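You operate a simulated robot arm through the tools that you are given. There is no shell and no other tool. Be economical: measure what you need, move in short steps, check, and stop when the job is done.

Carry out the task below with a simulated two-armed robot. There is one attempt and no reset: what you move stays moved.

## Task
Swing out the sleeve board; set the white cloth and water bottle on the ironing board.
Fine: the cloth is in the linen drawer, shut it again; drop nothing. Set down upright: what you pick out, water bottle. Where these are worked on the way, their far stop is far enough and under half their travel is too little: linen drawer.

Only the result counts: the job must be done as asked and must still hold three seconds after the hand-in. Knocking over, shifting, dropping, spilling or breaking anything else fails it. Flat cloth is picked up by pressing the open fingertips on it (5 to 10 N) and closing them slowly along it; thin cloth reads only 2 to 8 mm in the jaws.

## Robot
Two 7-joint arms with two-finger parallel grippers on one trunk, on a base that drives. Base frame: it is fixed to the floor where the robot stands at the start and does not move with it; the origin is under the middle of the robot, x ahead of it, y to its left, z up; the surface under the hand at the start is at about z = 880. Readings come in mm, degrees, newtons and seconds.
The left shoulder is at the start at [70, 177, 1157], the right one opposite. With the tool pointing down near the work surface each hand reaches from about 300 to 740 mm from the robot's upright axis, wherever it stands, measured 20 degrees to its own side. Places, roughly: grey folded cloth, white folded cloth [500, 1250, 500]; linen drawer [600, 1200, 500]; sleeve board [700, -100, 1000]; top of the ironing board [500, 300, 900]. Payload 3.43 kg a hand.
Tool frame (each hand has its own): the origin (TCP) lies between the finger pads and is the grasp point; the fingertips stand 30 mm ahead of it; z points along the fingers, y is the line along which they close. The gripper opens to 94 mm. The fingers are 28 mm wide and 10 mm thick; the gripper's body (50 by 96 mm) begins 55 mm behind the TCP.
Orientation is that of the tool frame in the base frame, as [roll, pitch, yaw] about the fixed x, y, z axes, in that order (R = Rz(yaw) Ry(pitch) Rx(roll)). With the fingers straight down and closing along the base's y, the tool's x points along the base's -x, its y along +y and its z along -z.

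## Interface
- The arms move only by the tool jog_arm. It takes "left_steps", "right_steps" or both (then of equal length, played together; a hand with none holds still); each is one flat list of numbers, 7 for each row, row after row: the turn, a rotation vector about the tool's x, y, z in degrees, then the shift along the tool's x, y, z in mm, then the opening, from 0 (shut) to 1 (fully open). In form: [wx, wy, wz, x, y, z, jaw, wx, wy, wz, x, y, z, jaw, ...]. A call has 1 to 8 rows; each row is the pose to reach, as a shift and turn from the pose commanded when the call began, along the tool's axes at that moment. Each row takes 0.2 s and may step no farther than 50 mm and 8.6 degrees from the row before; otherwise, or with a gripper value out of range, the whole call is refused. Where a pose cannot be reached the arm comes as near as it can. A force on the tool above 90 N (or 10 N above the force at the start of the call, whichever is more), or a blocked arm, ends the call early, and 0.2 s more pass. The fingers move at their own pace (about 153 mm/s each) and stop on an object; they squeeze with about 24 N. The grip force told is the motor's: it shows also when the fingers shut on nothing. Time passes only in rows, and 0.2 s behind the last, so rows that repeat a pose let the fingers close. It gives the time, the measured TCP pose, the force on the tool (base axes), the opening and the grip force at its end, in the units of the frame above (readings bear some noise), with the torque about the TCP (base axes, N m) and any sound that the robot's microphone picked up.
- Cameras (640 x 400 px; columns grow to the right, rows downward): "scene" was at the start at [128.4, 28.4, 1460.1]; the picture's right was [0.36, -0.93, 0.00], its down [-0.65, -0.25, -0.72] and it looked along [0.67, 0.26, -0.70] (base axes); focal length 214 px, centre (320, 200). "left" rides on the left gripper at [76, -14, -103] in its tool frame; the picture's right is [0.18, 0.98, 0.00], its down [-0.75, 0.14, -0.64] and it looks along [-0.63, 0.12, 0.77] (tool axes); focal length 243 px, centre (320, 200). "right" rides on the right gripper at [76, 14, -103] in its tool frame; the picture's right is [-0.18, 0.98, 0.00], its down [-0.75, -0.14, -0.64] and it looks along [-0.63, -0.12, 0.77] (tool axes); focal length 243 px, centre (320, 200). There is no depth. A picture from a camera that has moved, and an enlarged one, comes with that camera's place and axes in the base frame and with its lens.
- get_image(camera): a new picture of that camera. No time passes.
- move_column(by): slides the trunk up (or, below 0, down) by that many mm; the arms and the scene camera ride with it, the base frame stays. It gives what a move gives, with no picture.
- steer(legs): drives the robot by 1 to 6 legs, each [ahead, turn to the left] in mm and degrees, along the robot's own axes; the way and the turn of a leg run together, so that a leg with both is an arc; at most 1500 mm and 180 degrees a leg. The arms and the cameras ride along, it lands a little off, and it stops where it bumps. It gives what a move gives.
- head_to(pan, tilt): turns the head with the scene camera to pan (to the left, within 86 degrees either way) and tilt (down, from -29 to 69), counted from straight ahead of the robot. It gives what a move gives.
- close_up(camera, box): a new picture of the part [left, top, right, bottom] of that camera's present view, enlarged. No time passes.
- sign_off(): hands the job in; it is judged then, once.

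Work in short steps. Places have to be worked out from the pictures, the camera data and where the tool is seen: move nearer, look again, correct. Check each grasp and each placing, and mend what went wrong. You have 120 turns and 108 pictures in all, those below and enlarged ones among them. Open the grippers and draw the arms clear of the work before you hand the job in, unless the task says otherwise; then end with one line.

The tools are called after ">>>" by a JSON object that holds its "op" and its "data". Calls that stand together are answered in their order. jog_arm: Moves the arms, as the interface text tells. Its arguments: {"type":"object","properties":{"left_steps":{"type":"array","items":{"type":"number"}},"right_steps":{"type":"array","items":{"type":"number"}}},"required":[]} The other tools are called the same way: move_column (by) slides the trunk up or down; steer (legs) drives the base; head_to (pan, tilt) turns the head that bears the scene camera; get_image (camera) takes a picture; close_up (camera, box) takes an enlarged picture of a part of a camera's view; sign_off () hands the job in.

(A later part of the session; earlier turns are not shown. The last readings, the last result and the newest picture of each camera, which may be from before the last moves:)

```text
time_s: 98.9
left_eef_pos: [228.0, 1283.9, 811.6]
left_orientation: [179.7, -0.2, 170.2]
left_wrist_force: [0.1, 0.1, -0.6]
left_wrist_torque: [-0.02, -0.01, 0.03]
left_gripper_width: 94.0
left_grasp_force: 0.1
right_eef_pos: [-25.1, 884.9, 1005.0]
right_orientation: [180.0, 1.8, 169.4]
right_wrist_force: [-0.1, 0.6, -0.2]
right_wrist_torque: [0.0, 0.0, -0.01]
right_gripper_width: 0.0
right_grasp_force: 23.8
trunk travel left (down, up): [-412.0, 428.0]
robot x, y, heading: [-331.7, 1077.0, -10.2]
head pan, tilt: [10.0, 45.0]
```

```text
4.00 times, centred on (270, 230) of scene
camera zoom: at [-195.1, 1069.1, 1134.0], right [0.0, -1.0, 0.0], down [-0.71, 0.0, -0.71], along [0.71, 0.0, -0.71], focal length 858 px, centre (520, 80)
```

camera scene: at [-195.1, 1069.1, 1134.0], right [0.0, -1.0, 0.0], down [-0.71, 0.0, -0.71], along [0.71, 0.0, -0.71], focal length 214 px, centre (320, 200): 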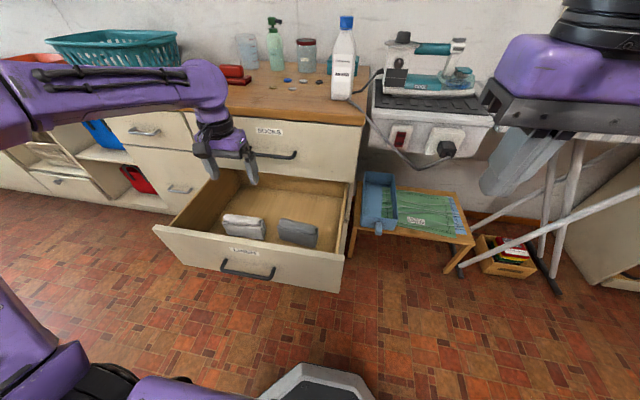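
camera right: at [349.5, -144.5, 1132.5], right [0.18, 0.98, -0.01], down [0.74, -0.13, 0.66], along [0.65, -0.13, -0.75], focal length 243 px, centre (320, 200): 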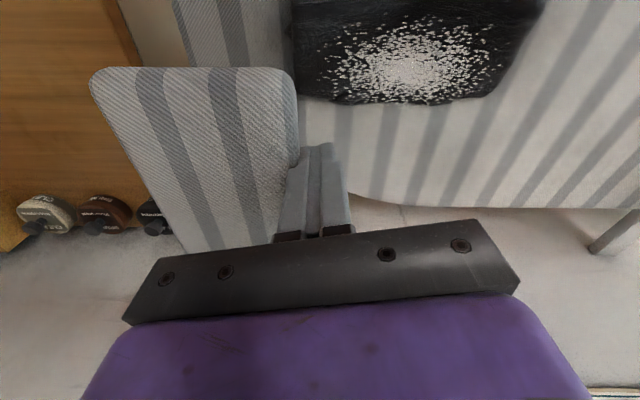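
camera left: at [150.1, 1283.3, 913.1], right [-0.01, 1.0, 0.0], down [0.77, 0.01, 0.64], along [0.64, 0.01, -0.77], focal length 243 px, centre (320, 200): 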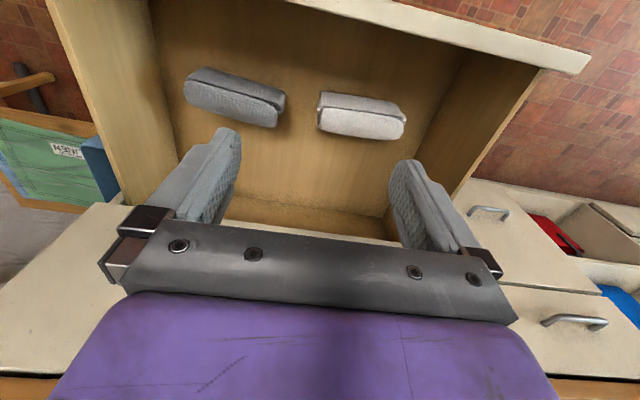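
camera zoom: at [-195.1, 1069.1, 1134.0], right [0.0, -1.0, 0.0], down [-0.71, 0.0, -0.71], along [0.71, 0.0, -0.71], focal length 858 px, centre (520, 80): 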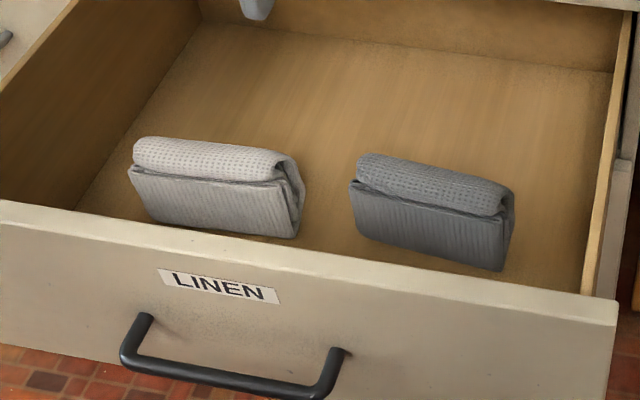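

The white cloth is a folded pad ~42 thick, 140 long, 60 high, standing at ≈[322, 1357], floor z≈445. I rotate the left hand 89° so the jaws close across its thickness.

>>> {"op": "jog_arm", "data": {"left_steps": [0, 0, -8.4, 0, 0, 0, 1, 0, 0, -16.8, 0, 0, 0, 1, 0, 0, -25.2, 0, 0, 0, 1, 0, 0, -33.6, 0, 0, 0, 1, 0, 0, -42, 0, 0, 0, 1, 0, 0, -50.4, 0, 0, 0, 1, 0, 0, -58.8, 0, 0, 0, 1, 0, 0, -67.2, 0, 0, 0, 1]}}

>>> {"op": "jog_arm", "data": {"left_steps": [0, 0, -8, 0, 0, 0, 1, 0, 0, -16, 0, 0, 0, 1, 0, 0, -22, 0, 0, 0, 1, 0, 0, -22, 0, 0, 0, 1]}}

>>> {"op": "get_image", "data": {"camera": "left"}}

```text
time_s: 100.7
left_eef_pos: [228.0, 1284.6, 811.3]
left_orientation: [179.7, 0.2, -122.4]
left_wrist_force: [0.1, 0.1, 0.1]
left_wrist_torque: [-0.03, 0.0, -0.02]
left_gripper_width: 94.1
left_grasp_force: 0.1
right_eef_pos: [-26.2, 884.4, 1005.3]
right_orientation: [-180.0, 1.7, 169.3]
right_wrist_force: [0.0, 0.3, 0.4]
right_wrist_torque: [0.0, 0.01, 0.04]
right_gripper_width: 0.4
right_grasp_force: 24.2
trunk travel left (down, up): [-412.0, 428.0]
robot x, y, heading: [-323.1, 1078.8, -9.8]
head pan, tilt: [10.0, 45.0]
```

```text
time_s: 101.7
left_eef_pos: [226.7, 1284.6, 811.5]
left_orientation: [179.8, 0.3, -100.5]
left_wrist_force: [-0.3, 0.0, -0.3]
left_wrist_torque: [0.01, -0.02, -0.01]
left_gripper_width: 94.1
left_grasp_force: 0.0
right_eef_pos: [-24.8, 885.0, 1004.2]
right_orientation: [-180.0, 1.8, 169.3]
right_wrist_force: [-0.4, -0.5, -0.2]
right_wrist_torque: [0.02, 0.03, -0.05]
right_gripper_width: 0.0
right_grasp_force: 24.1
trunk travel left (down, up): [-412.0, 428.0]
robot x, y, heading: [-325.2, 1074.8, -10.0]
head pan, tilt: [10.0, 45.0]
```

```text
47 pictures are left
camera left: at [227.6, 1207.0, 912.1], right [-1.0, 0.0, 0.0], down [0.0, 0.76, 0.65], along [0.0, 0.65, -0.76], focal length 243 px, centre (320, 200)
```

left: 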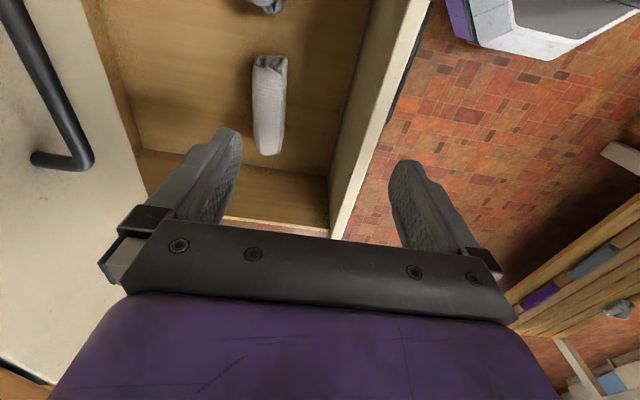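

Cloth centre refined ≈[317, 1355]. Move above it to z≈640.

>>> {"op": "jog_arm", "data": {"left_steps": [0, 0, 0, -17, -15.2, 34, 1, 0, 0, 0, -34, -30.3, 68, 1, 0, 0, 0, -51, -45.4, 102, 1, 0, 0, 0, -68, -60.6, 136, 1, 0, 0, 0, -85.2, -75.7, 170, 1, 0, 0, 0, -85.2, -75.7, 170, 1]}}

>>> {"op": "get_image", "data": {"camera": "left"}}

>>> {"op": "close_up", "data": {"camera": "scene", "box": [130, 100, 370, 290]}}

```text
time_s: 103.1
left_eef_pos: [316.9, 1354.8, 641.2]
left_orientation: [179.8, 0.3, -100.6]
left_wrist_force: [0.3, -0.8, 0.2]
left_wrist_torque: [0.0, -0.01, 0.05]
left_gripper_width: 94.2
left_grasp_force: 0.1
right_eef_pos: [-25.4, 884.2, 1003.7]
right_orientation: [180.0, 1.8, 169.2]
right_wrist_force: [-0.7, -0.4, -0.2]
right_wrist_torque: [0.03, -0.03, -0.02]
right_gripper_width: 0.0
right_grasp_force: 24.2
trunk travel left (down, up): [-412.0, 428.0]
robot x, y, heading: [-329.3, 1080.9, -10.4]
head pan, tilt: [10.0, 45.0]
```

```text
46 pictures are left
camera left: at [317.8, 1277.0, 742.3], right [-1.0, 0.0, 0.0], down [0.0, 0.76, 0.65], along [0.0, 0.65, -0.76], focal length 243 px, centre (320, 200)
```

left: 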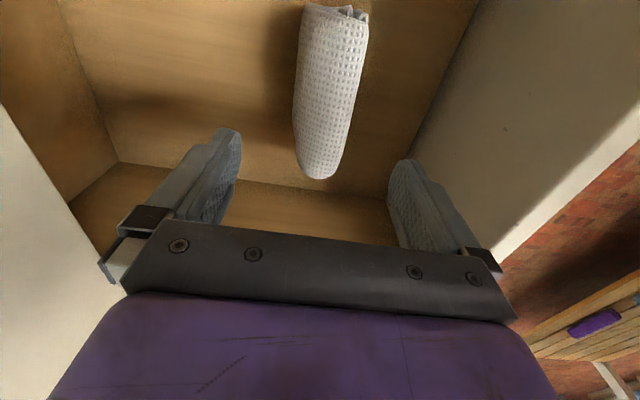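

```text
2.11 times, centred on (250, 195) of scene
camera zoom: at [-195.6, 1068.6, 1134.0], right [0.0, -1.0, 0.0], down [-0.71, 0.0, -0.71], along [0.71, 0.0, -0.71], focal length 452 px, centre (467, 210)
```

zoom: 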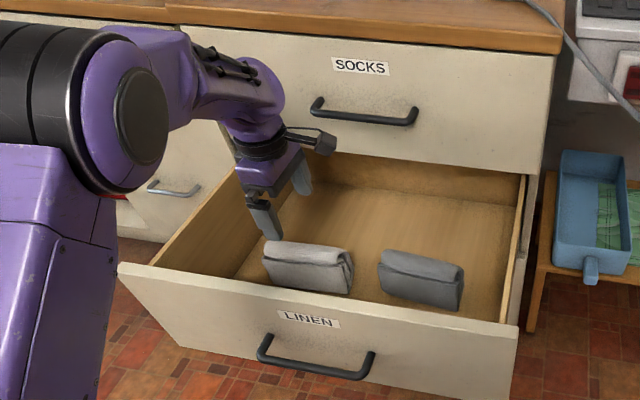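

Cloth centre at this y is x≈311 with ~58 mm thickness. Shift 6 mm and descend so the tips are ~15 mm above the drawer floor.

>>> {"op": "jog_arm", "data": {"left_steps": [0, 0, 0, 0, 6, 40, 1, 0, 0, 0, 0, 6, 80, 1, 0, 0, 0, 0, 6, 110, 1, 0, 0, 0, 0, 6, 130, 1, 0, 0, 0, 0, 6, 146, 1, 0, 0, 0, 0, 6, 146, 1]}}

>>> {"op": "get_image", "data": {"camera": "left"}}

>>> {"op": "close_up", "data": {"camera": "scene", "box": [190, 180, 350, 280]}}

```text
time_s: 104.5
left_eef_pos: [310.0, 1356.9, 493.5]
left_orientation: [179.8, 0.3, -100.5]
left_wrist_force: [0.3, 0.4, 0.8]
left_wrist_torque: [0.01, -0.05, 0.02]
left_gripper_width: 94.1
left_grasp_force: 0.2
right_eef_pos: [-24.9, 883.7, 1005.0]
right_orientation: [179.9, 1.7, 169.4]
right_wrist_force: [-0.3, 0.1, -0.1]
right_wrist_torque: [-0.01, -0.01, 0.0]
right_gripper_width: 0.1
right_grasp_force: 24.1
trunk travel left (down, up): [-412.0, 428.0]
robot x, y, heading: [-327.7, 1081.3, -9.8]
head pan, tilt: [10.0, 45.0]
```

```text
44 pictures are left
camera left: at [310.0, 1279.1, 595.1], right [-1.0, 0.0, 0.0], down [0.0, 0.76, 0.65], along [0.0, 0.65, -0.76], focal length 243 px, centre (320, 200)
```

left: 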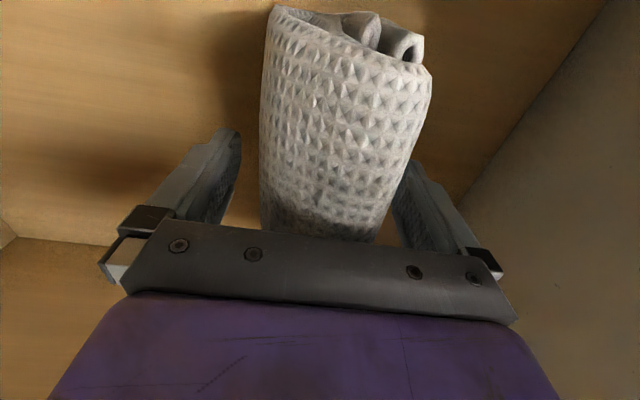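

```text
4.00 times, centred on (270, 230) of scene
camera zoom: at [-195.1, 1069.0, 1133.9], right [0.0, -1.0, 0.0], down [-0.71, 0.0, -0.71], along [0.71, 0.0, -0.71], focal length 858 px, centre (520, 80)
```

zoom: 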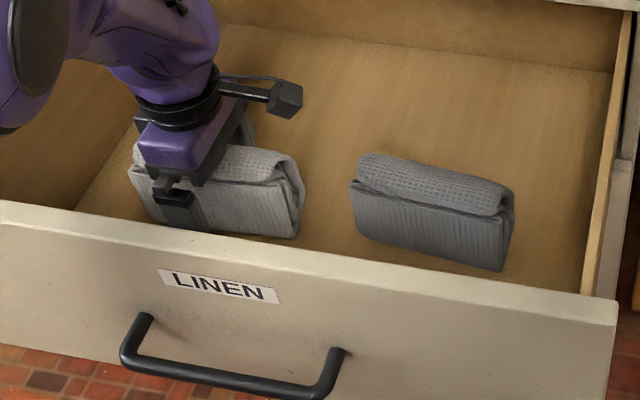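

Straddled, slightly toward the +y end. Slide 18 mm toward −y and close slowly.

>>> {"op": "jog_arm", "data": {"left_steps": [0, 0, 0, 9, 0, 0, 1, 0, 0, 0, 18, 0, 2, 1, 0, 0, 0, 18, 0, 2, 0.7, 0, 0, 0, 18, 0, 2, 0.5, 0, 0, 0, 18, 0, 2, 0.35, 0, 0, 0, 18, 0, 2, 0.2, 0, 0, 0, 18, 0, 2, 0, 0, 0, 0, 18, 0, 2, 0]}}

>>> {"op": "get_image", "data": {"camera": "left"}}

```text
time_s: 106.3
left_eef_pos: [306.0, 1339.1, 493.1]
left_orientation: [179.7, 0.2, -100.6]
left_wrist_force: [0.8, 0.4, 1.8]
left_wrist_torque: [0.0, -0.03, 0.0]
left_gripper_width: 59.8
left_grasp_force: 23.4
right_eef_pos: [-25.7, 884.6, 1005.3]
right_orientation: [-180.0, 1.6, 169.3]
right_wrist_force: [-1.5, -0.1, -0.7]
right_wrist_torque: [-0.03, 0.01, 0.01]
right_gripper_width: 0.0
right_grasp_force: 24.2
trunk travel left (down, up): [-412.0, 428.0]
robot x, y, heading: [-328.5, 1079.2, -9.9]
head pan, tilt: [10.0, 45.0]
```

```text
42 pictures are left
camera left: at [307.4, 1261.3, 594.3], right [-1.0, 0.0, 0.0], down [0.0, 0.76, 0.65], along [0.0, 0.65, -0.76], focal length 243 px, centre (320, 200)
```

left: 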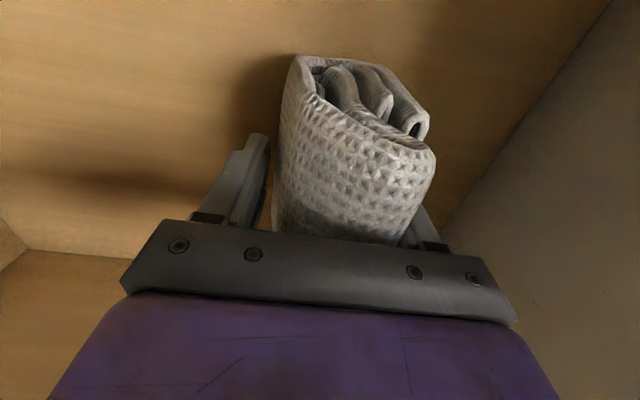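

Firm grip at 59.8 mm. Lift.

>>> {"op": "jog_arm", "data": {"left_steps": [0, 0, 0, 0, 0, -25, 0, 0, 0, 0, 0, 0, -60, 0, 0, 0, 0, 0, 0, -100, 0, 0, 0, 0, 0, 0, -140, 0, 0, 0, 0, 0, 0, -180, 0, 0, 0, 0, 0, 0, -220, 0, 0, 0, 0, 0, 0, -260, 0]}}

>>> {"op": "get_image", "data": {"camera": "scene"}}

```text
time_s: 107.9
left_eef_pos: [311.5, 1339.9, 753.6]
left_orientation: [179.8, 0.3, -100.6]
left_wrist_force: [0.4, -0.8, -0.2]
left_wrist_torque: [0.01, 0.01, 0.0]
left_gripper_width: 59.9
left_grasp_force: 23.7
right_eef_pos: [-25.3, 884.1, 1005.5]
right_orientation: [-180.0, 1.7, 169.3]
right_wrist_force: [-0.7, 0.0, 0.4]
right_wrist_torque: [-0.03, 0.0, 0.01]
right_gripper_width: 0.1
right_grasp_force: 24.4
trunk travel left (down, up): [-412.0, 428.0]
robot x, y, heading: [-328.2, 1080.4, -10.0]
head pan, tilt: [10.0, 45.0]
```

```text
41 pictures are left
camera scene: at [-195.4, 1069.0, 1133.9], right [0.0, -1.0, 0.0], down [-0.71, 0.0, -0.71], along [0.71, 0.0, -0.71], focal length 214 px, centre (320, 200)
```

scene: 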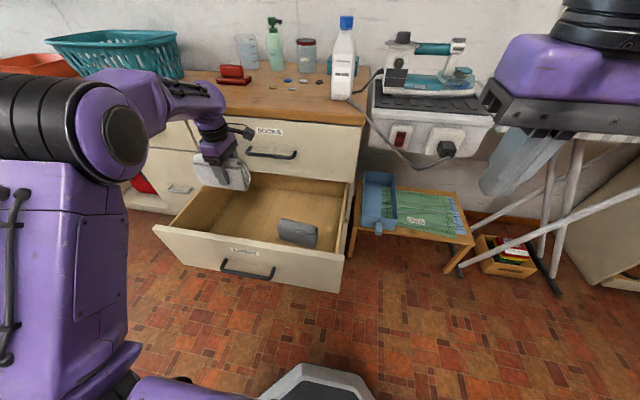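

Cloth is in hand. I'll place it on the ironing board first: bring the hand closer to the body, raise the trunk 400.

>>> {"op": "jog_arm", "data": {"left_steps": [0, 0, 0, 26, 26, 0, 0, 0, 0, 0, 52, 51, 0, 0, 0, 0, 0, 79, 77, 0, 0, 0, 0, 0, 105, 103, 0, 0, 0, 0, 0, 131, 129, 0, 0]}}

>>> {"op": "move_column", "data": {"by": 400}}

>>> {"op": "steer", "data": {"legs": [[0, -62], [890, 0], [0, 62]]}}

>>> {"op": "head_to", "data": {"pan": 15, "tilt": 50}}

>>> {"op": "get_image", "data": {"camera": "scene"}}

```text
time_s: 109.1
left_eef_pos: [155.3, 1231.2, 756.0]
left_orientation: [179.9, 0.2, -100.6]
left_wrist_force: [0.8, -0.4, -0.5]
left_wrist_torque: [-0.01, 0.01, 0.0]
left_gripper_width: 59.7
left_grasp_force: 23.6
right_eef_pos: [-26.8, 884.1, 1004.8]
right_orientation: [-180.0, 1.8, 169.3]
right_wrist_force: [0.1, -0.9, 0.1]
right_wrist_torque: [0.05, -0.01, 0.0]
right_gripper_width: 0.0
right_grasp_force: 24.1
trunk travel left (down, up): [-412.0, 428.0]
robot x, y, heading: [-323.8, 1080.0, -10.2]
head pan, tilt: [10.0, 45.0]
```

```text
time_s: 112.9
left_eef_pos: [155.1, 1232.9, 1155.7]
left_orientation: [179.8, 0.2, -100.6]
left_wrist_force: [-0.2, 0.0, -0.3]
left_wrist_torque: [-0.02, 0.02, -0.01]
left_gripper_width: 59.8
left_grasp_force: 23.5
right_eef_pos: [-25.3, 883.6, 1405.5]
right_orientation: [-179.9, 1.8, 169.3]
right_wrist_force: [-0.7, 0.4, -0.4]
right_wrist_torque: [-0.04, 0.0, 0.0]
right_gripper_width: 0.0
right_grasp_force: 23.8
trunk travel left (down, up): [-812.0, 28.0]
robot x, y, heading: [-330.3, 1083.2, -9.8]
head pan, tilt: [10.0, 45.0]
```

```text
time_s: 123.0
left_eef_pos: [451.4, 410.3, 1155.0]
left_orientation: [179.8, 0.2, -98.6]
left_wrist_force: [0.2, 0.4, -1.5]
left_wrist_torque: [0.04, -0.05, 0.02]
left_gripper_width: 59.8
left_grasp_force: 24.0
right_eef_pos: [282.9, 56.1, 1405.1]
right_orientation: [180.0, 1.6, 171.5]
right_wrist_force: [-0.3, -0.5, 0.4]
right_wrist_torque: [-0.01, 0.05, 0.02]
right_gripper_width: 0.0
right_grasp_force: 24.6
trunk travel left (down, up): [-812.0, 28.0]
robot x, y, heading: [-27.8, 241.3, -8.0]
head pan, tilt: [10.0, 45.0]
```

```text
time_s: 123.7
left_eef_pos: [451.4, 409.8, 1154.8]
left_orientation: [179.8, 0.3, -98.7]
left_wrist_force: [-0.3, -0.4, -1.0]
left_wrist_torque: [0.01, -0.03, -0.01]
left_gripper_width: 59.5
left_grasp_force: 24.4
right_eef_pos: [283.7, 56.7, 1405.5]
right_orientation: [-180.0, 1.6, 171.2]
right_wrist_force: [0.8, 0.0, 0.7]
right_wrist_torque: [0.02, -0.01, 0.01]
right_gripper_width: 0.1
right_grasp_force: 23.6
trunk travel left (down, up): [-812.0, 28.0]
robot x, y, heading: [-28.8, 245.1, -7.9]
head pan, tilt: [15.0, 50.0]
```

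```text
40 pictures are left
camera scene: at [102.0, 241.4, 1527.0], right [0.12, -0.99, 0.0], down [-0.76, -0.09, -0.64], along [0.64, 0.08, -0.77], focal length 214 px, centre (320, 200)
```

scene: 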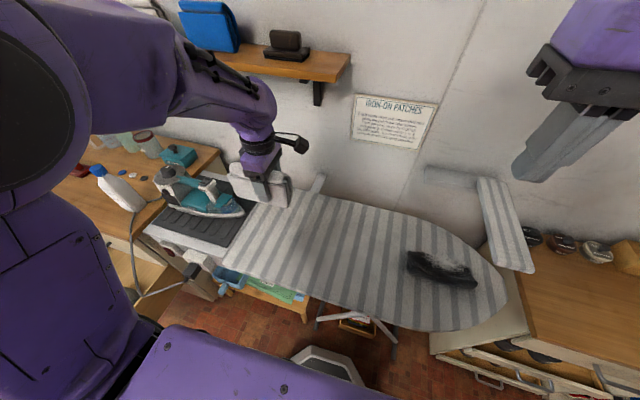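

Hand is over the board at [451, 410], a clear spot. Lower the cloth most of the way.

>>> {"op": "jog_arm", "data": {"left_steps": [0, 0, 0, 0, 0, 45, 0, 0, 0, 0, 0, 0, 90, 0, 0, 0, 0, 0, 0, 135, 0, 0, 0, 0, 0, 0, 170, 0, 0, 0, 0, 0, 0, 180, 0, 0, 0, 0, 0, 0, 180, 0]}}

>>> {"op": "get_image", "data": {"camera": "scene"}}

>>> {"op": "get_image", "data": {"camera": "left"}}

```text
time_s: 125.1
left_eef_pos: [453.3, 410.7, 974.4]
left_orientation: [179.7, 0.2, -98.6]
left_wrist_force: [-0.5, -0.4, 0.5]
left_wrist_torque: [-0.02, 0.0, -0.02]
left_gripper_width: 59.8
left_grasp_force: 24.4
right_eef_pos: [282.5, 55.4, 1405.2]
right_orientation: [-180.0, 1.8, 171.4]
right_wrist_force: [0.3, -0.4, -1.0]
right_wrist_torque: [0.01, 0.01, 0.01]
right_gripper_width: 0.0
right_grasp_force: 24.1
trunk travel left (down, up): [-812.0, 28.0]
robot x, y, heading: [-24.5, 240.0, -8.1]
head pan, tilt: [15.0, 50.0]
```

```text
39 pictures are left
camera scene: at [101.6, 241.4, 1527.0], right [0.12, -0.99, 0.0], down [-0.76, -0.09, -0.64], along [0.64, 0.08, -0.77], focal length 214 px, centre (320, 200)
```

scene: 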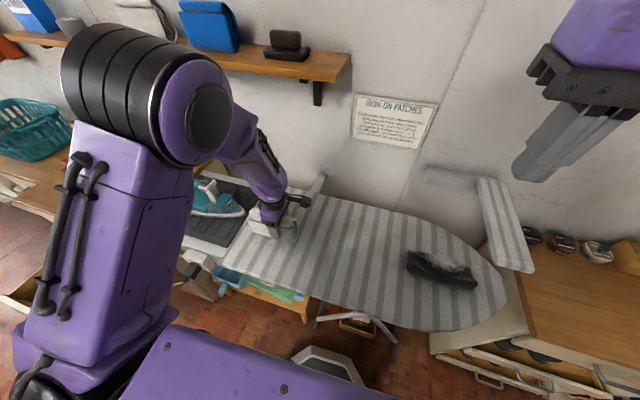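

```text
38 pictures are left
camera left: at [456.5, 333.9, 1074.9], right [-1.0, -0.04, 0.0], down [-0.03, 0.76, 0.65], along [-0.03, 0.65, -0.76], focal length 243 px, centre (320, 200)
```

left: 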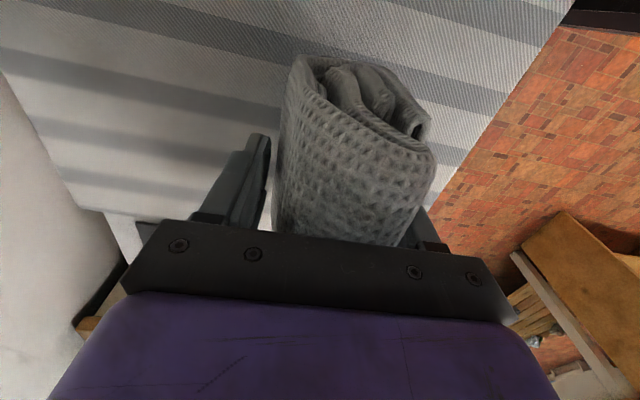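

Shift 60 mm away from the board end and 20 mm inward, then lower in small steps until contact.

>>> {"op": "jog_arm", "data": {"left_steps": [0, 0, 0, 30, -10, 0, 0, 0, 0, 0, 60, -20, 0, 0, 0, 0, 0, 60, -20, 10, 0, 0, 0, 0, 60, -20, 18, 0, 0, 0, 0, 60, -20, 24, 0, 0, 0, 0, 60, -20, 28, 0, 0, 0, 0, 60, -20, 28, 0]}}

```text
time_s: 126.7
left_eef_pos: [461.6, 349.3, 945.9]
left_orientation: [179.8, 0.4, -98.6]
left_wrist_force: [-0.2, 0.2, -1.0]
left_wrist_torque: [0.0, -0.01, 0.0]
left_gripper_width: 59.7
left_grasp_force: 24.2
right_eef_pos: [283.0, 56.5, 1404.6]
right_orientation: [-179.9, 1.8, 171.4]
right_wrist_force: [0.3, -1.0, 0.2]
right_wrist_torque: [0.0, 0.02, -0.01]
right_gripper_width: 0.0
right_grasp_force: 24.0
trunk travel left (down, up): [-812.0, 28.0]
robot x, y, heading: [-23.4, 240.0, -7.9]
head pan, tilt: [15.0, 50.0]
```

No contact yet at 946; continue in 3 mm steps.

>>> {"op": "jog_arm", "data": {"left_steps": [0, 0, 0, 0, 0, 3, 0, 0, 0, 0, 0, 0, 6, 0, 0, 0, 0, 0, 0, 9, 0, 0, 0, 0, 0, 0, 12, 0, 0, 0, 0, 0, 0, 12, 0]}}

>>> {"op": "close_up", "data": {"camera": "scene", "box": [220, 160, 380, 280]}}

```text
time_s: 127.9
left_eef_pos: [460.0, 348.4, 936.4]
left_orientation: [-179.9, 0.3, -98.5]
left_wrist_force: [4.7, 1.1, 25.6]
left_wrist_torque: [0.27, -0.27, 0.02]
left_gripper_width: 60.3
left_grasp_force: 23.8
right_eef_pos: [279.8, 55.0, 1405.7]
right_orientation: [-180.0, 1.9, 171.2]
right_wrist_force: [-1.2, -0.3, -0.8]
right_wrist_torque: [0.0, -0.01, 0.01]
right_gripper_width: 0.1
right_grasp_force: 24.3
trunk travel left (down, up): [-812.0, 28.0]
robot x, y, heading: [-25.2, 238.4, -7.9]
head pan, tilt: [15.0, 50.0]
```

```text
3.33 times, centred on (300, 220) of scene
camera zoom: at [99.1, 240.6, 1527.4], right [0.12, -0.99, 0.0], down [-0.76, -0.09, -0.64], along [0.64, 0.08, -0.76], focal length 715 px, centre (387, 133)
```

zoom: 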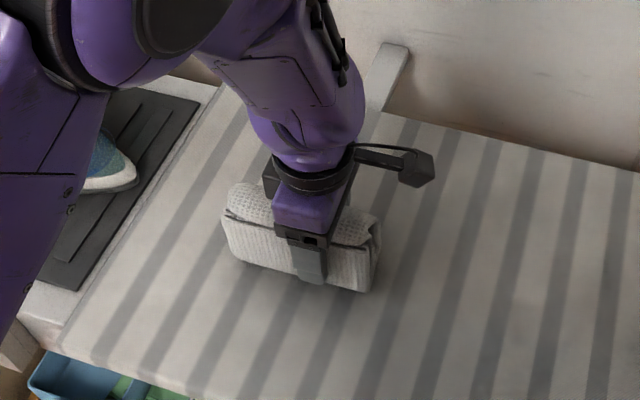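

Contact at TCP ≈938 (25 N); cloth sits on the board. Relieve 2 mm, open slowly and lift straight up.

>>> {"op": "jog_arm", "data": {"left_steps": [0, 0, 0, 0, 0, -1, 0, 0, 0, 0, 0, 0, -1, 0.65, 0, 0, 0, 0, 0, -1, 0.8, 0, 0, 0, 0, 0, -1, 1, 0, 0, 0, 0, 0, -1, 1, 0, 0, 0, 0, 0, -30, 1, 0, 0, 0, 0, 0, -70, 1, 0, 0, 0, 0, 0, -115, 1]}}

>>> {"op": "jog_arm", "data": {"left_steps": [0, 0, 0, 0, 0, -50, 1, 0, 0, 0, 0, 0, -100, 1]}}

>>> {"op": "close_up", "data": {"camera": "scene", "box": [220, 160, 380, 280]}}

```text
time_s: 129.7
left_eef_pos: [457.0, 349.9, 1049.9]
left_orientation: [179.8, 0.3, -98.5]
left_wrist_force: [0.7, -0.7, -1.0]
left_wrist_torque: [0.0, 0.0, -0.02]
left_gripper_width: 94.0
left_grasp_force: 0.1
right_eef_pos: [281.2, 56.2, 1404.7]
right_orientation: [-180.0, 1.8, 171.4]
right_wrist_force: [-1.2, 0.1, 0.5]
right_wrist_torque: [0.01, -0.04, -0.02]
right_gripper_width: 0.0
right_grasp_force: 24.1
trunk travel left (down, up): [-812.0, 28.0]
robot x, y, heading: [-28.0, 239.1, -7.9]
head pan, tilt: [15.0, 50.0]
```

```text
time_s: 130.3
left_eef_pos: [459.5, 348.3, 1151.0]
left_orientation: [179.8, 0.3, -98.6]
left_wrist_force: [-0.8, -0.1, 0.5]
left_wrist_torque: [-0.04, 0.0, 0.01]
left_gripper_width: 94.1
left_grasp_force: 0.0
right_eef_pos: [281.5, 56.2, 1405.3]
right_orientation: [-179.9, 1.9, 171.4]
right_wrist_force: [-0.6, -0.3, -0.2]
right_wrist_torque: [0.01, -0.03, 0.0]
right_gripper_width: 0.1
right_grasp_force: 23.9
trunk travel left (down, up): [-812.0, 28.0]
robot x, y, heading: [-25.7, 236.4, -7.9]
head pan, tilt: [15.0, 50.0]
```

```text
3.33 times, centred on (300, 220) of scene
camera zoom: at [99.5, 241.6, 1527.2], right [0.12, -0.99, 0.0], down [-0.76, -0.09, -0.64], along [0.64, 0.08, -0.77], focal length 715 px, centre (387, 133)
```

zoom: 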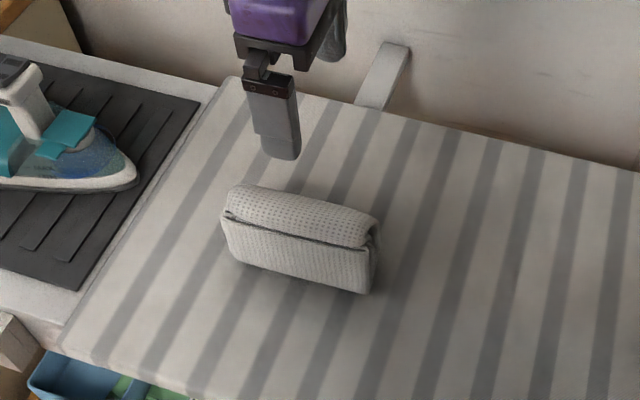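

The cloth stands upright on the board. Now drive back to the drawer to shut it.

>>> {"op": "steer", "data": {"legs": [[0, -53.3], [-984, 0], [0, 51]]}}

>>> {"op": "move_column", "data": {"by": -400}}

>>> {"op": "head_to", "data": {"pan": 15, "tilt": 45}}

>>> {"op": "get_image", "data": {"camera": "scene"}}

```text
time_s: 140.0
left_eef_pos: [-1.4, 1182.2, 1150.7]
left_orientation: [179.9, 0.2, -101.1]
left_wrist_force: [0.6, 0.4, 0.4]
left_wrist_torque: [0.0, -0.01, -0.01]
left_gripper_width: 94.1
left_grasp_force: 0.0
right_eef_pos: [-194.0, 897.8, 1406.3]
right_orientation: [180.0, 1.9, 168.8]
right_wrist_force: [-0.1, -0.4, 0.2]
right_wrist_torque: [-0.01, 0.03, 0.01]
right_gripper_width: 0.1
right_grasp_force: 24.2
trunk travel left (down, up): [-812.0, 28.0]
robot x, y, heading: [-493.1, 1095.9, -10.4]
head pan, tilt: [15.0, 50.0]
```

```text
time_s: 143.8
left_eef_pos: [-0.5, 1182.3, 749.7]
left_orientation: [179.8, 0.2, -101.1]
left_wrist_force: [0.3, -0.3, -0.9]
left_wrist_torque: [-0.02, -0.03, 0.01]
left_gripper_width: 94.2
left_grasp_force: 0.1
right_eef_pos: [-194.1, 897.9, 1006.2]
right_orientation: [180.0, 1.9, 168.7]
right_wrist_force: [-0.3, -0.1, -0.5]
right_wrist_torque: [-0.03, 0.01, 0.01]
right_gripper_width: 0.0
right_grasp_force: 23.8
trunk travel left (down, up): [-412.0, 428.0]
robot x, y, heading: [-495.5, 1095.8, -10.5]
head pan, tilt: [15.0, 50.0]
```

```text
time_s: 144.5
left_eef_pos: [-0.6, 1182.1, 750.0]
left_orientation: [179.8, 0.4, -101.2]
left_wrist_force: [-0.5, 0.0, 0.6]
left_wrist_torque: [0.02, 0.01, 0.03]
left_gripper_width: 93.9
left_grasp_force: 0.1
right_eef_pos: [-194.0, 898.0, 1005.0]
right_orientation: [-180.0, 1.8, 168.9]
right_wrist_force: [-0.2, 0.0, 0.6]
right_wrist_torque: [-0.01, 0.0, 0.03]
right_gripper_width: 0.1
right_grasp_force: 24.2
trunk travel left (down, up): [-412.0, 428.0]
robot x, y, heading: [-492.4, 1094.1, -10.6]
head pan, tilt: [15.0, 45.0]
```

```text
35 pictures are left
camera scene: at [-361.8, 1091.5, 1133.9], right [0.08, -1.0, 0.0], down [-0.71, -0.06, -0.71], along [0.7, 0.06, -0.71], focal length 214 px, centre (320, 200)
```

scene: 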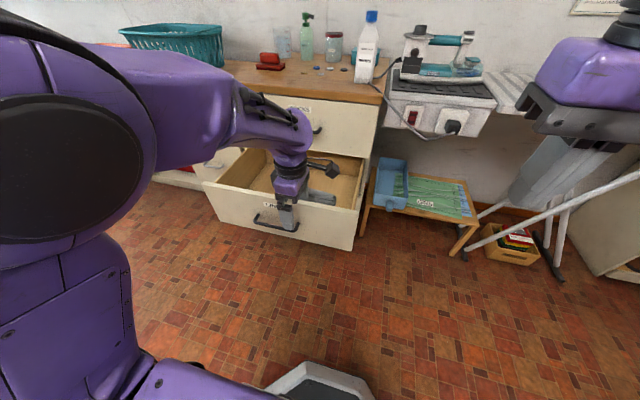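

Move the left hand (closed) to face the drawer's handle, at z≈530.

>>> {"op": "jog_arm", "data": {"left_steps": [0, 0, 0, -15.5, 1.3, 36.7, 0, 0, 0, 0, -31, 2.7, 73.3, 0, 0, 0, 0, -46.5, 4, 110, 0, 0, 0, 0, -62, 5.3, 146.7, 0, 0, 0, 0, -77.5, 6.7, 183.3, 0, 0, 0, 0, -93, 8, 220, 0, 0, 0, 0, -93, 8, 220, 0]}}

>>> {"op": "get_image", "data": {"camera": "scene"}}

```text
time_s: 146.1
left_eef_pos: [4.8, 1274.1, 531.5]
left_orientation: [179.7, 0.3, -101.1]
left_wrist_force: [-0.5, -0.5, 0.8]
left_wrist_torque: [0.01, 0.02, -0.01]
left_gripper_width: 0.0
left_grasp_force: 24.3
right_eef_pos: [-193.2, 897.5, 1006.2]
right_orientation: [-180.0, 1.8, 168.9]
right_wrist_force: [-0.2, -0.9, 0.5]
right_wrist_torque: [-0.01, -0.01, -0.03]
right_gripper_width: 0.3
right_grasp_force: 24.1
trunk travel left (down, up): [-412.0, 428.0]
robot x, y, heading: [-494.1, 1095.4, -10.1]
head pan, tilt: [15.0, 45.0]
```

```text
34 pictures are left
camera scene: at [-362.2, 1091.3, 1134.0], right [0.08, -1.0, 0.0], down [-0.7, -0.05, -0.71], along [0.71, 0.06, -0.71], focal length 214 px, centre (320, 200)
```

scene: 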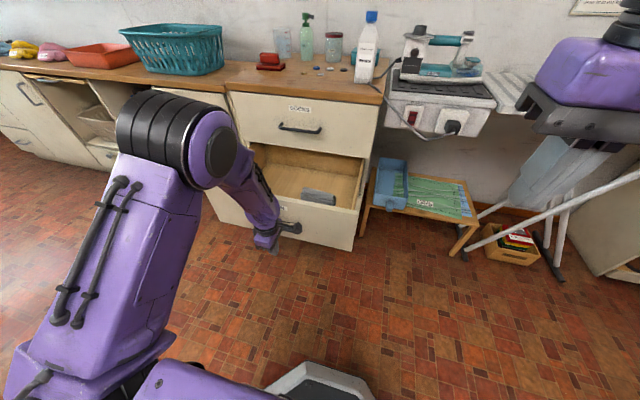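

A vertical hand would hit the SOCKS handle when the drawer closes, so I tilt the hand 45° (fingertips forward) and shift right of the handle to push on the panel.

>>> {"op": "jog_arm", "data": {"left_steps": [7.5, 0, 0, 17.5, 0, 3, 0, 15, 0, 0, 35, 0, 6, 0, 22.5, 0, 0, 52.5, 0, 9, 0, 30, 0, 0, 70, 0, 12, 0, 37.5, 0, 0, 87.5, 0, 15, 0, 45, 0, 0, 105, 0, 20, 0, 45, 0, 0, 105, 0, 20, 0]}}

>>> {"op": "steer", "data": {"legs": [[70, 0]]}}

>>> {"op": "get_image", "data": {"camera": "scene"}}

```text
time_s: 147.7
left_eef_pos: [-12.8, 1172.3, 508.5]
left_orientation: [-135.2, 0.2, -101.0]
left_wrist_force: [0.8, -0.1, -0.1]
left_wrist_torque: [-0.01, 0.0, -0.02]
left_gripper_width: 0.0
left_grasp_force: 23.8
right_eef_pos: [-193.0, 898.7, 1005.4]
right_orientation: [-180.0, 1.8, 168.7]
right_wrist_force: [0.5, 0.2, 0.2]
right_wrist_torque: [-0.02, 0.0, 0.05]
right_gripper_width: 0.0
right_grasp_force: 23.6
trunk travel left (down, up): [-412.0, 428.0]
robot x, y, heading: [-495.3, 1094.2, -10.7]
head pan, tilt: [15.0, 45.0]
```

```text
time_s: 148.7
left_eef_pos: [56.6, 1158.6, 507.7]
left_orientation: [-135.4, 0.3, -101.1]
left_wrist_force: [-0.4, 0.6, -0.2]
left_wrist_torque: [0.01, -0.01, 0.0]
left_gripper_width: 0.0
left_grasp_force: 24.4
right_eef_pos: [-122.0, 885.0, 1005.2]
right_orientation: [-180.0, 1.8, 168.8]
right_wrist_force: [-0.2, -0.5, 0.4]
right_wrist_torque: [0.01, 0.02, 0.04]
right_gripper_width: 0.0
right_grasp_force: 23.8
trunk travel left (down, up): [-412.0, 428.0]
robot x, y, heading: [-425.6, 1082.3, -10.6]
head pan, tilt: [15.0, 45.0]
```

```text
33 pictures are left
camera scene: at [-291.2, 1078.2, 1133.7], right [0.08, -1.0, 0.0], down [-0.71, -0.05, -0.71], along [0.7, 0.05, -0.71], focal length 214 px, centre (320, 200)
```

scene: 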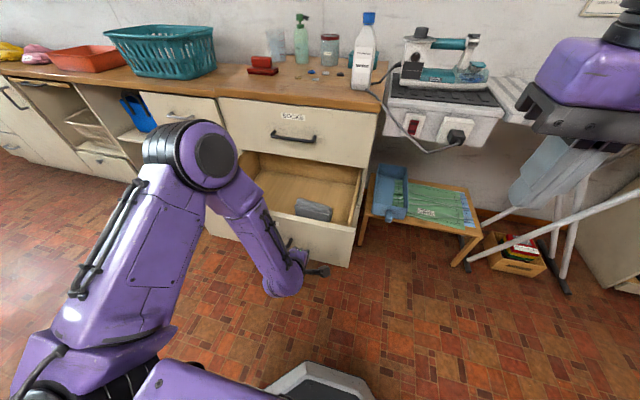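

Now push by driving forward 280 mm.

>>> {"op": "steer", "data": {"legs": [[150, 0], [130, 0]]}}

>>> {"op": "get_image", "data": {"camera": "scene"}}

```text
time_s: 151.0
left_eef_pos: [334.9, 1109.5, 508.1]
left_orientation: [-135.3, 0.4, -101.0]
left_wrist_force: [0.2, -0.4, -0.2]
left_wrist_torque: [-0.03, -0.03, 0.01]
left_gripper_width: 0.0
left_grasp_force: 23.9
right_eef_pos: [155.4, 834.2, 1004.3]
right_orientation: [179.9, 1.7, 169.0]
right_wrist_force: [0.8, 0.2, -0.3]
right_wrist_torque: [0.03, 0.06, -0.01]
right_gripper_width: 0.0
right_grasp_force: 24.1
trunk travel left (down, up): [-412.0, 428.0]
robot x, y, heading: [-147.2, 1031.9, -10.4]
head pan, tilt: [15.0, 45.0]
```

```text
32 pictures are left
camera scene: at [-13.2, 1027.1, 1133.7], right [0.08, -1.0, 0.0], down [-0.71, -0.06, -0.71], along [0.7, 0.06, -0.71], focal length 214 px, centre (320, 200)
```

scene: 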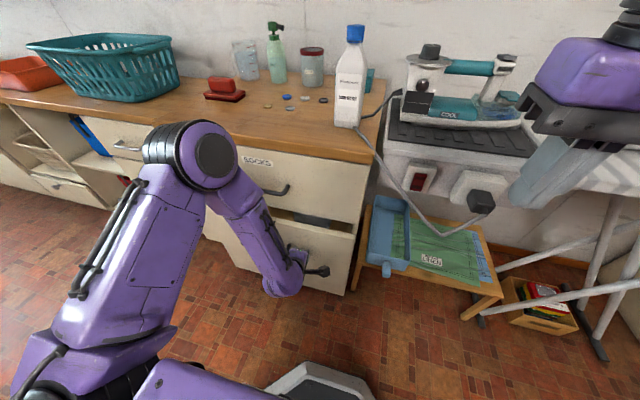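

The drawer follows; about 50 mm remain. Push 40 more.

>>> {"op": "steer", "data": {"legs": [[42, 0]]}}

>>> {"op": "close_up", "data": {"camera": "scene", "box": [160, 130, 400, 300]}}

```text
time_s: 151.9
left_eef_pos: [376.0, 1101.2, 506.9]
left_orientation: [-135.3, 0.3, -101.0]
left_wrist_force: [0.1, -1.0, -1.0]
left_wrist_torque: [-0.02, 0.01, -0.03]
left_gripper_width: 0.1
left_grasp_force: 23.8
right_eef_pos: [197.6, 826.4, 1005.1]
right_orientation: [179.9, 1.7, 168.9]
right_wrist_force: [0.6, 0.2, -0.3]
right_wrist_torque: [0.0, 0.05, -0.02]
right_gripper_width: 0.0
right_grasp_force: 23.4
trunk travel left (down, up): [-412.0, 428.0]
robot x, y, heading: [-106.5, 1021.4, -10.3]
head pan, tilt: [15.0, 45.0]
```

```text
2.35 times, centred on (280, 215) of scene
camera zoom: at [29.1, 1019.2, 1133.7], right [0.08, -1.0, 0.0], down [-0.71, -0.06, -0.71], along [0.7, 0.06, -0.71], focal length 505 px, centre (414, 165)
```

zoom: 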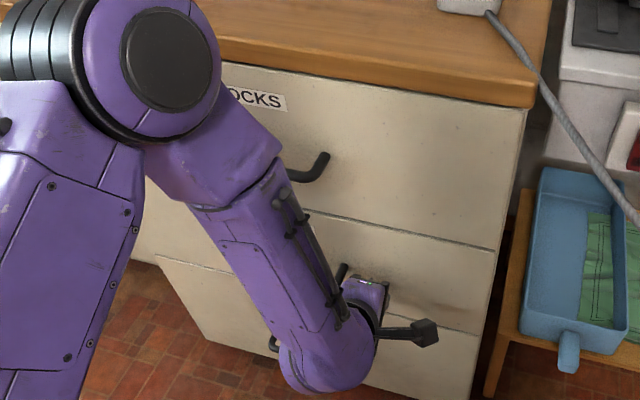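

Nearly closed. Finish with small arm pushes to feel the stop.

>>> {"op": "jog_arm", "data": {"left_steps": [0, 0, 0, 0, -3, 3, 0, 0, 0, 0, 0, -6, 6, 0, 0, 0, 0, 0, -9, 9, 0, 0, 0, 0, 0, -12, 12, 0, 0, 0, 0, 0, -14, 14, 0, 0, 0, 0, 0, -14, 14, 0]}}

```text
time_s: 153.3
left_eef_pos: [389.0, 1098.8, 508.3]
left_orientation: [-135.5, 0.3, -101.0]
left_wrist_force: [-45.0, 8.4, 4.2]
left_wrist_torque: [0.12, 0.54, 0.23]
left_gripper_width: 0.0
left_grasp_force: 23.4
right_eef_pos: [191.9, 827.0, 1006.6]
right_orientation: [180.0, 2.1, 168.9]
right_wrist_force: [0.0, -0.3, 0.1]
right_wrist_torque: [0.0, -0.01, 0.01]
right_gripper_width: 0.1
right_grasp_force: 23.8
trunk travel left (down, up): [-412.0, 428.0]
robot x, y, heading: [-104.9, 1019.8, -10.5]
head pan, tilt: [15.0, 45.0]
```

Firm stop felt (45 N): drawer shut. Back off, then fold the left hand up out of the way and raise the trunk.

>>> {"op": "steer", "data": {"legs": [[-250, 0]]}}

>>> {"op": "jog_arm", "data": {"left_steps": [-5.6, 0, 0, -15.7, -19.2, -42.5, 0, -11.2, 0, 0, -31.4, -38.4, -85, 0, -16.9, 0, 0, -47.1, -57.6, -127.5, 0, -22.5, 0, 0, -62.8, -76.8, -170, 0, -28.1, 0, 0, -78.5, -96, -212.5, 0, -33.7, 0, 0, -94.2, -115.2, -255, 0, -39.4, 0, 0, -110, -134.4, -297.5, 0, -45, 0, 0, -125.7, -153.6, -340, 0]}}

>>> {"op": "move_column", "data": {"by": 250}}

>>> {"op": "get_image", "data": {"camera": "scene"}}

```text
time_s: 155.2
left_eef_pos: [138.8, 1148.0, 509.6]
left_orientation: [-135.2, 0.2, -100.7]
left_wrist_force: [-0.2, -0.4, -0.2]
left_wrist_torque: [0.02, 0.03, 0.0]
left_gripper_width: 0.0
left_grasp_force: 23.9
right_eef_pos: [-59.8, 874.6, 1005.7]
right_orientation: [180.0, 1.8, 169.3]
right_wrist_force: [0.2, -0.5, 0.0]
right_wrist_torque: [-0.03, -0.05, 0.01]
right_gripper_width: 0.0
right_grasp_force: 24.5
trunk travel left (down, up): [-412.0, 428.0]
robot x, y, heading: [-363.2, 1071.5, -9.8]
head pan, tilt: [15.0, 45.0]
```

```text
time_s: 156.9
left_eef_pos: [33.4, 1291.5, 861.7]
left_orientation: [179.8, 0.2, -100.7]
left_wrist_force: [-0.2, 0.6, -0.3]
left_wrist_torque: [0.0, 0.0, 0.01]
left_gripper_width: 0.1
left_grasp_force: 24.1
right_eef_pos: [-59.1, 874.4, 1006.3]
right_orientation: [180.0, 1.7, 169.2]
right_wrist_force: [0.4, 0.3, -0.1]
right_wrist_torque: [0.0, -0.02, -0.02]
right_gripper_width: 0.0
right_grasp_force: 23.5
trunk travel left (down, up): [-412.0, 428.0]
robot x, y, heading: [-360.5, 1071.2, -10.0]
head pan, tilt: [15.0, 45.0]
```

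```text
time_s: 159.5
left_eef_pos: [35.1, 1294.1, 1110.6]
left_orientation: [179.8, 0.3, -100.7]
left_wrist_force: [0.4, 0.2, -0.6]
left_wrist_torque: [-0.03, 0.0, -0.05]
left_gripper_width: 0.2
left_grasp_force: 24.1
right_eef_pos: [-60.7, 873.8, 1256.2]
right_orientation: [180.0, 1.8, 169.1]
right_wrist_force: [-0.2, -0.4, -0.6]
right_wrist_torque: [0.04, 0.02, -0.01]
right_gripper_width: 0.0
right_grasp_force: 23.8
trunk travel left (down, up): [-662.0, 178.0]
robot x, y, heading: [-356.5, 1070.1, -10.0]
head pan, tilt: [15.0, 45.0]
```

```text
30 pictures are left
camera scene: at [-229.2, 1067.1, 1383.9], right [0.09, -1.0, 0.0], down [-0.7, -0.06, -0.71], along [0.7, 0.06, -0.71], focal length 214 px, centre (320, 200)
```

scene: 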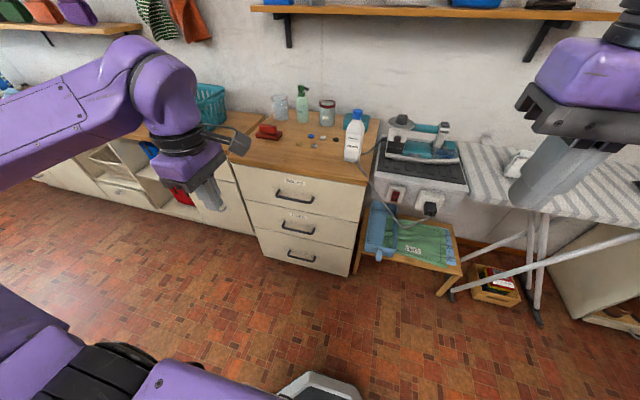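

Drawer is shut. Tilt the right hand 60° forward (jaws horizontal), open it, and reposition the base for the bottle at ≈[512, 1002].

>>> {"op": "jog_arm", "data": {"right_steps": [0, -8.5, 0, 0, 0, 0, 1, 0, -17, 0, 0, 0, 0, 1, 0, -25.5, 0, 0, 0, 0, 1, 0, -34, 0, 0, 0, 0, 1, 0, -42.5, 0, 0, 0, 0, 1, 0, -51, 0, 0, 0, 0, 1, 0, -58, 0, 0, 0, 0, 1, 0, -58, 0, 0, 0, 0, 1]}}

>>> {"op": "steer", "data": {"legs": [[0, 37.3], [386, 0], [0, -37.3]]}}

>>> {"op": "head_to", "data": {"pan": -20, "tilt": 45}}

>>> {"op": "get_image", "data": {"camera": "scene"}}

>>> {"op": "get_image", "data": {"camera": "right"}}

```text
time_s: 161.3
left_eef_pos: [34.5, 1293.9, 1111.1]
left_orientation: [179.7, 0.3, -100.7]
left_wrist_force: [0.0, 0.3, -0.2]
left_wrist_torque: [0.02, 0.01, 0.0]
left_gripper_width: 0.0
left_grasp_force: 23.8
right_eef_pos: [-60.2, 875.9, 1254.8]
right_orientation: [-179.8, 59.8, 169.3]
right_wrist_force: [0.0, 0.0, 0.8]
right_wrist_torque: [-0.01, -0.02, 0.0]
right_gripper_width: 94.2
right_grasp_force: 0.0
trunk travel left (down, up): [-662.0, 178.0]
robot x, y, heading: [-359.8, 1073.1, -10.1]
head pan, tilt: [15.0, 45.0]
```

```text
time_s: 167.3
left_eef_pos: [375.7, 1469.2, 1109.3]
left_orientation: [179.8, 0.3, -100.8]
left_wrist_force: [-0.6, -0.6, 0.2]
left_wrist_torque: [0.0, -0.02, -0.02]
left_gripper_width: 0.0
left_grasp_force: 24.0
right_eef_pos: [280.4, 1051.1, 1254.5]
right_orientation: [-180.0, 59.7, 169.1]
right_wrist_force: [-0.2, -0.7, 0.2]
right_wrist_torque: [0.01, 0.0, -0.01]
right_gripper_width: 93.9
right_grasp_force: 0.0
trunk travel left (down, up): [-662.0, 178.0]
robot x, y, heading: [-21.1, 1247.7, -10.5]
head pan, tilt: [15.0, 45.0]
```

```text
time_s: 168.3
left_eef_pos: [376.0, 1469.1, 1111.0]
left_orientation: [179.9, 0.3, -100.9]
left_wrist_force: [-0.2, 0.0, 0.1]
left_wrist_torque: [0.0, -0.01, 0.0]
left_gripper_width: 0.0
left_grasp_force: 23.7
right_eef_pos: [280.0, 1050.0, 1254.5]
right_orientation: [-179.8, 59.6, 168.9]
right_wrist_force: [-0.9, 0.9, -0.5]
right_wrist_torque: [0.0, 0.0, 0.01]
right_gripper_width: 94.1
right_grasp_force: 0.2
trunk travel left (down, up): [-662.0, 178.0]
robot x, y, heading: [-20.9, 1246.6, -10.1]
head pan, tilt: [-20.0, 45.0]
```

```text
29 pictures are left
camera scene: at [100.3, 1196.1, 1383.9], right [-0.51, -0.86, 0.0], down [-0.61, 0.36, -0.71], along [0.61, -0.36, -0.71], focal length 214 px, centre (320, 200)
```

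scene: 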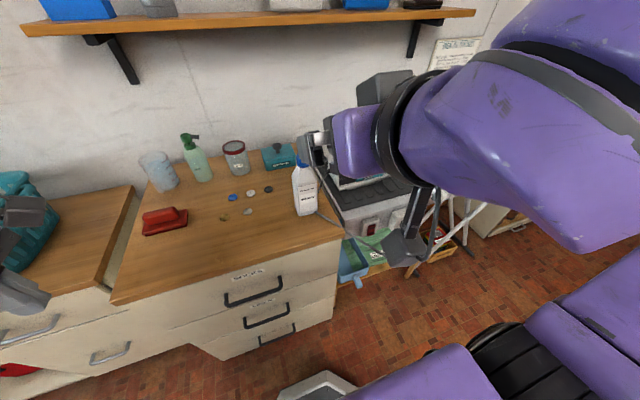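

```text
28 pictures are left
camera right: at [158.9, 1088.6, 1240.4], right [0.28, 0.95, 0.16], down [-0.2, -0.1, 0.97], along [0.94, -0.3, 0.16], focal length 243 px, centre (320, 200)
```

right: 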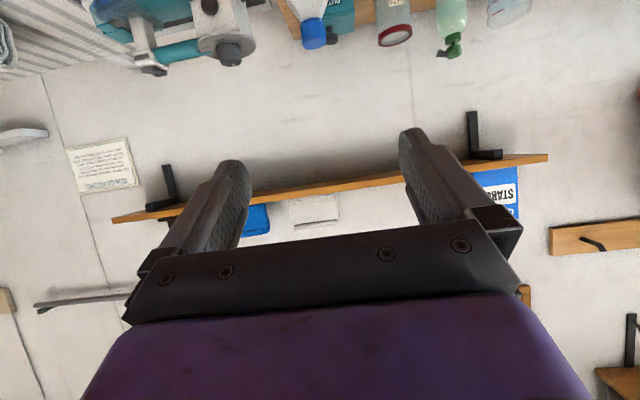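

Bottle centre ≈[508, 1010], base 884, cap top ≈1085. Move the right hand to a pre-grasp about 125 mm in front at z≈985.

>>> {"op": "jog_arm", "data": {"right_steps": [0, 0, 0, 29.9, 0.9, 37.9, 1, 0, 0, 0, 59.7, 1.8, 75.8, 1, 0, 0, 0, 89.6, 2.7, 113.7, 1, 0, 0, 0, 119.5, 3.5, 151.6, 1, 0, 0, 0, 149.3, 4.4, 189.5, 1, 0, 0, 0, 179.2, 5.3, 227.4, 1, 0, 0, 0, 179.2, 5.3, 227.4, 1]}}

>>> {"op": "get_image", "data": {"camera": "right"}}

>>> {"op": "close_up", "data": {"camera": "scene", "box": [220, 130, 420, 270]}}

```text
time_s: 169.9
left_eef_pos: [374.5, 1469.8, 1109.2]
left_orientation: [179.8, 0.3, -100.9]
left_wrist_force: [0.2, 0.5, 0.0]
left_wrist_torque: [0.01, 0.01, -0.03]
left_gripper_width: 0.0
left_grasp_force: 23.6
right_eef_pos: [406.2, 1036.5, 988.1]
right_orientation: [-179.9, 59.7, 168.9]
right_wrist_force: [0.3, 0.2, 0.8]
right_wrist_torque: [-0.01, 0.0, -0.01]
right_gripper_width: 94.2
right_grasp_force: 0.1
right hand out of reach, approached as far as the arm can: row 2, 3, 4, 5, 6, 7
trunk travel left (down, up): [-662.0, 178.0]
robot x, y, heading: [-23.2, 1247.4, -10.6]
head pan, tilt: [-20.0, 45.0]
```

```text
27 pictures are left
camera right: at [284.8, 1075.0, 973.9], right [0.28, 0.95, 0.16], down [-0.2, -0.1, 0.97], along [0.94, -0.3, 0.16], focal length 243 px, centre (320, 200)
```

right: 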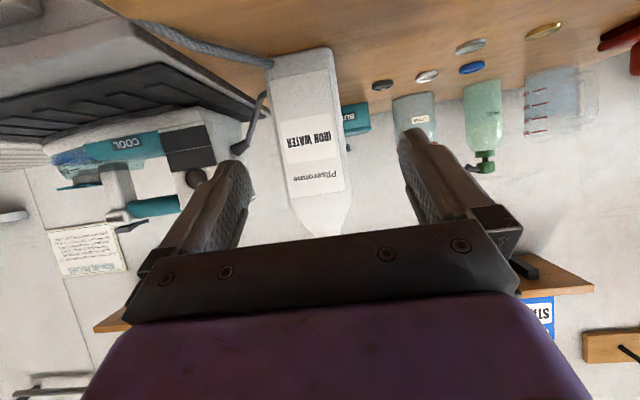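

```text
2.86 times, centred on (320, 200) of scene
camera zoom: at [99.2, 1196.0, 1384.0], right [-0.51, -0.86, 0.0], down [-0.61, 0.36, -0.71], along [0.61, -0.36, -0.71], focal length 613 px, centre (320, 200)
```

zoom: 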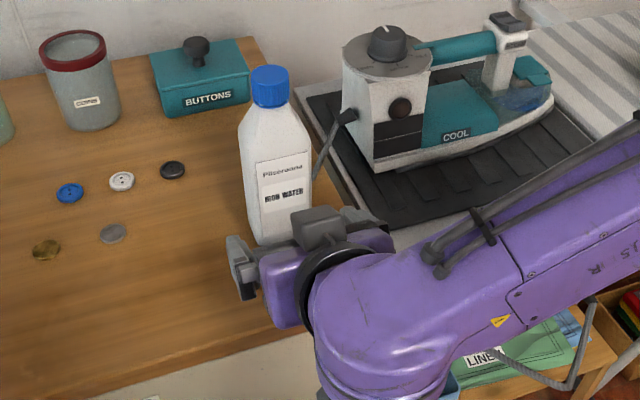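

Bottle is between the finger lines; its axis is ~7 mm to the −y side. Advance half way with that correction and check.

>>> {"op": "jog_arm", "data": {"right_steps": [0, 0, 0, -8, -3.5, 14, 1, 0, 0, 0, -16, -7, 28, 1, 0, 0, 0, -25, -7, 43, 1, 0, 0, 0, -25, -7, 43, 1]}}

>>> {"op": "get_image", "data": {"camera": "right"}}

```text
time_s: 170.9
left_eef_pos: [374.9, 1467.7, 1111.9]
left_orientation: [179.8, 0.3, -100.9]
left_wrist_force: [0.4, -0.1, -0.1]
left_wrist_torque: [0.01, -0.03, 0.0]
left_gripper_width: 0.0
left_grasp_force: 24.3
right_eef_pos: [454.4, 1022.5, 987.2]
right_orientation: [180.0, 59.8, 169.0]
right_wrist_force: [0.8, 0.3, -0.7]
right_wrist_torque: [0.0, -0.01, 0.0]
right_gripper_width: 94.1
right_grasp_force: 0.1
trunk travel left (down, up): [-662.0, 178.0]
robot x, y, heading: [-22.4, 1247.7, -10.4]
head pan, tilt: [-20.0, 45.0]
```

```text
25 pictures are left
camera right: at [332.5, 1060.9, 972.8], right [0.28, 0.95, 0.16], down [-0.2, -0.1, 0.97], along [0.94, -0.3, 0.16], focal length 243 px, centre (320, 200)
```

right: 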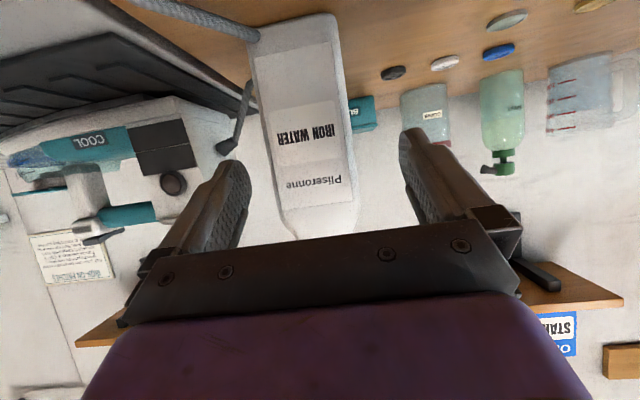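

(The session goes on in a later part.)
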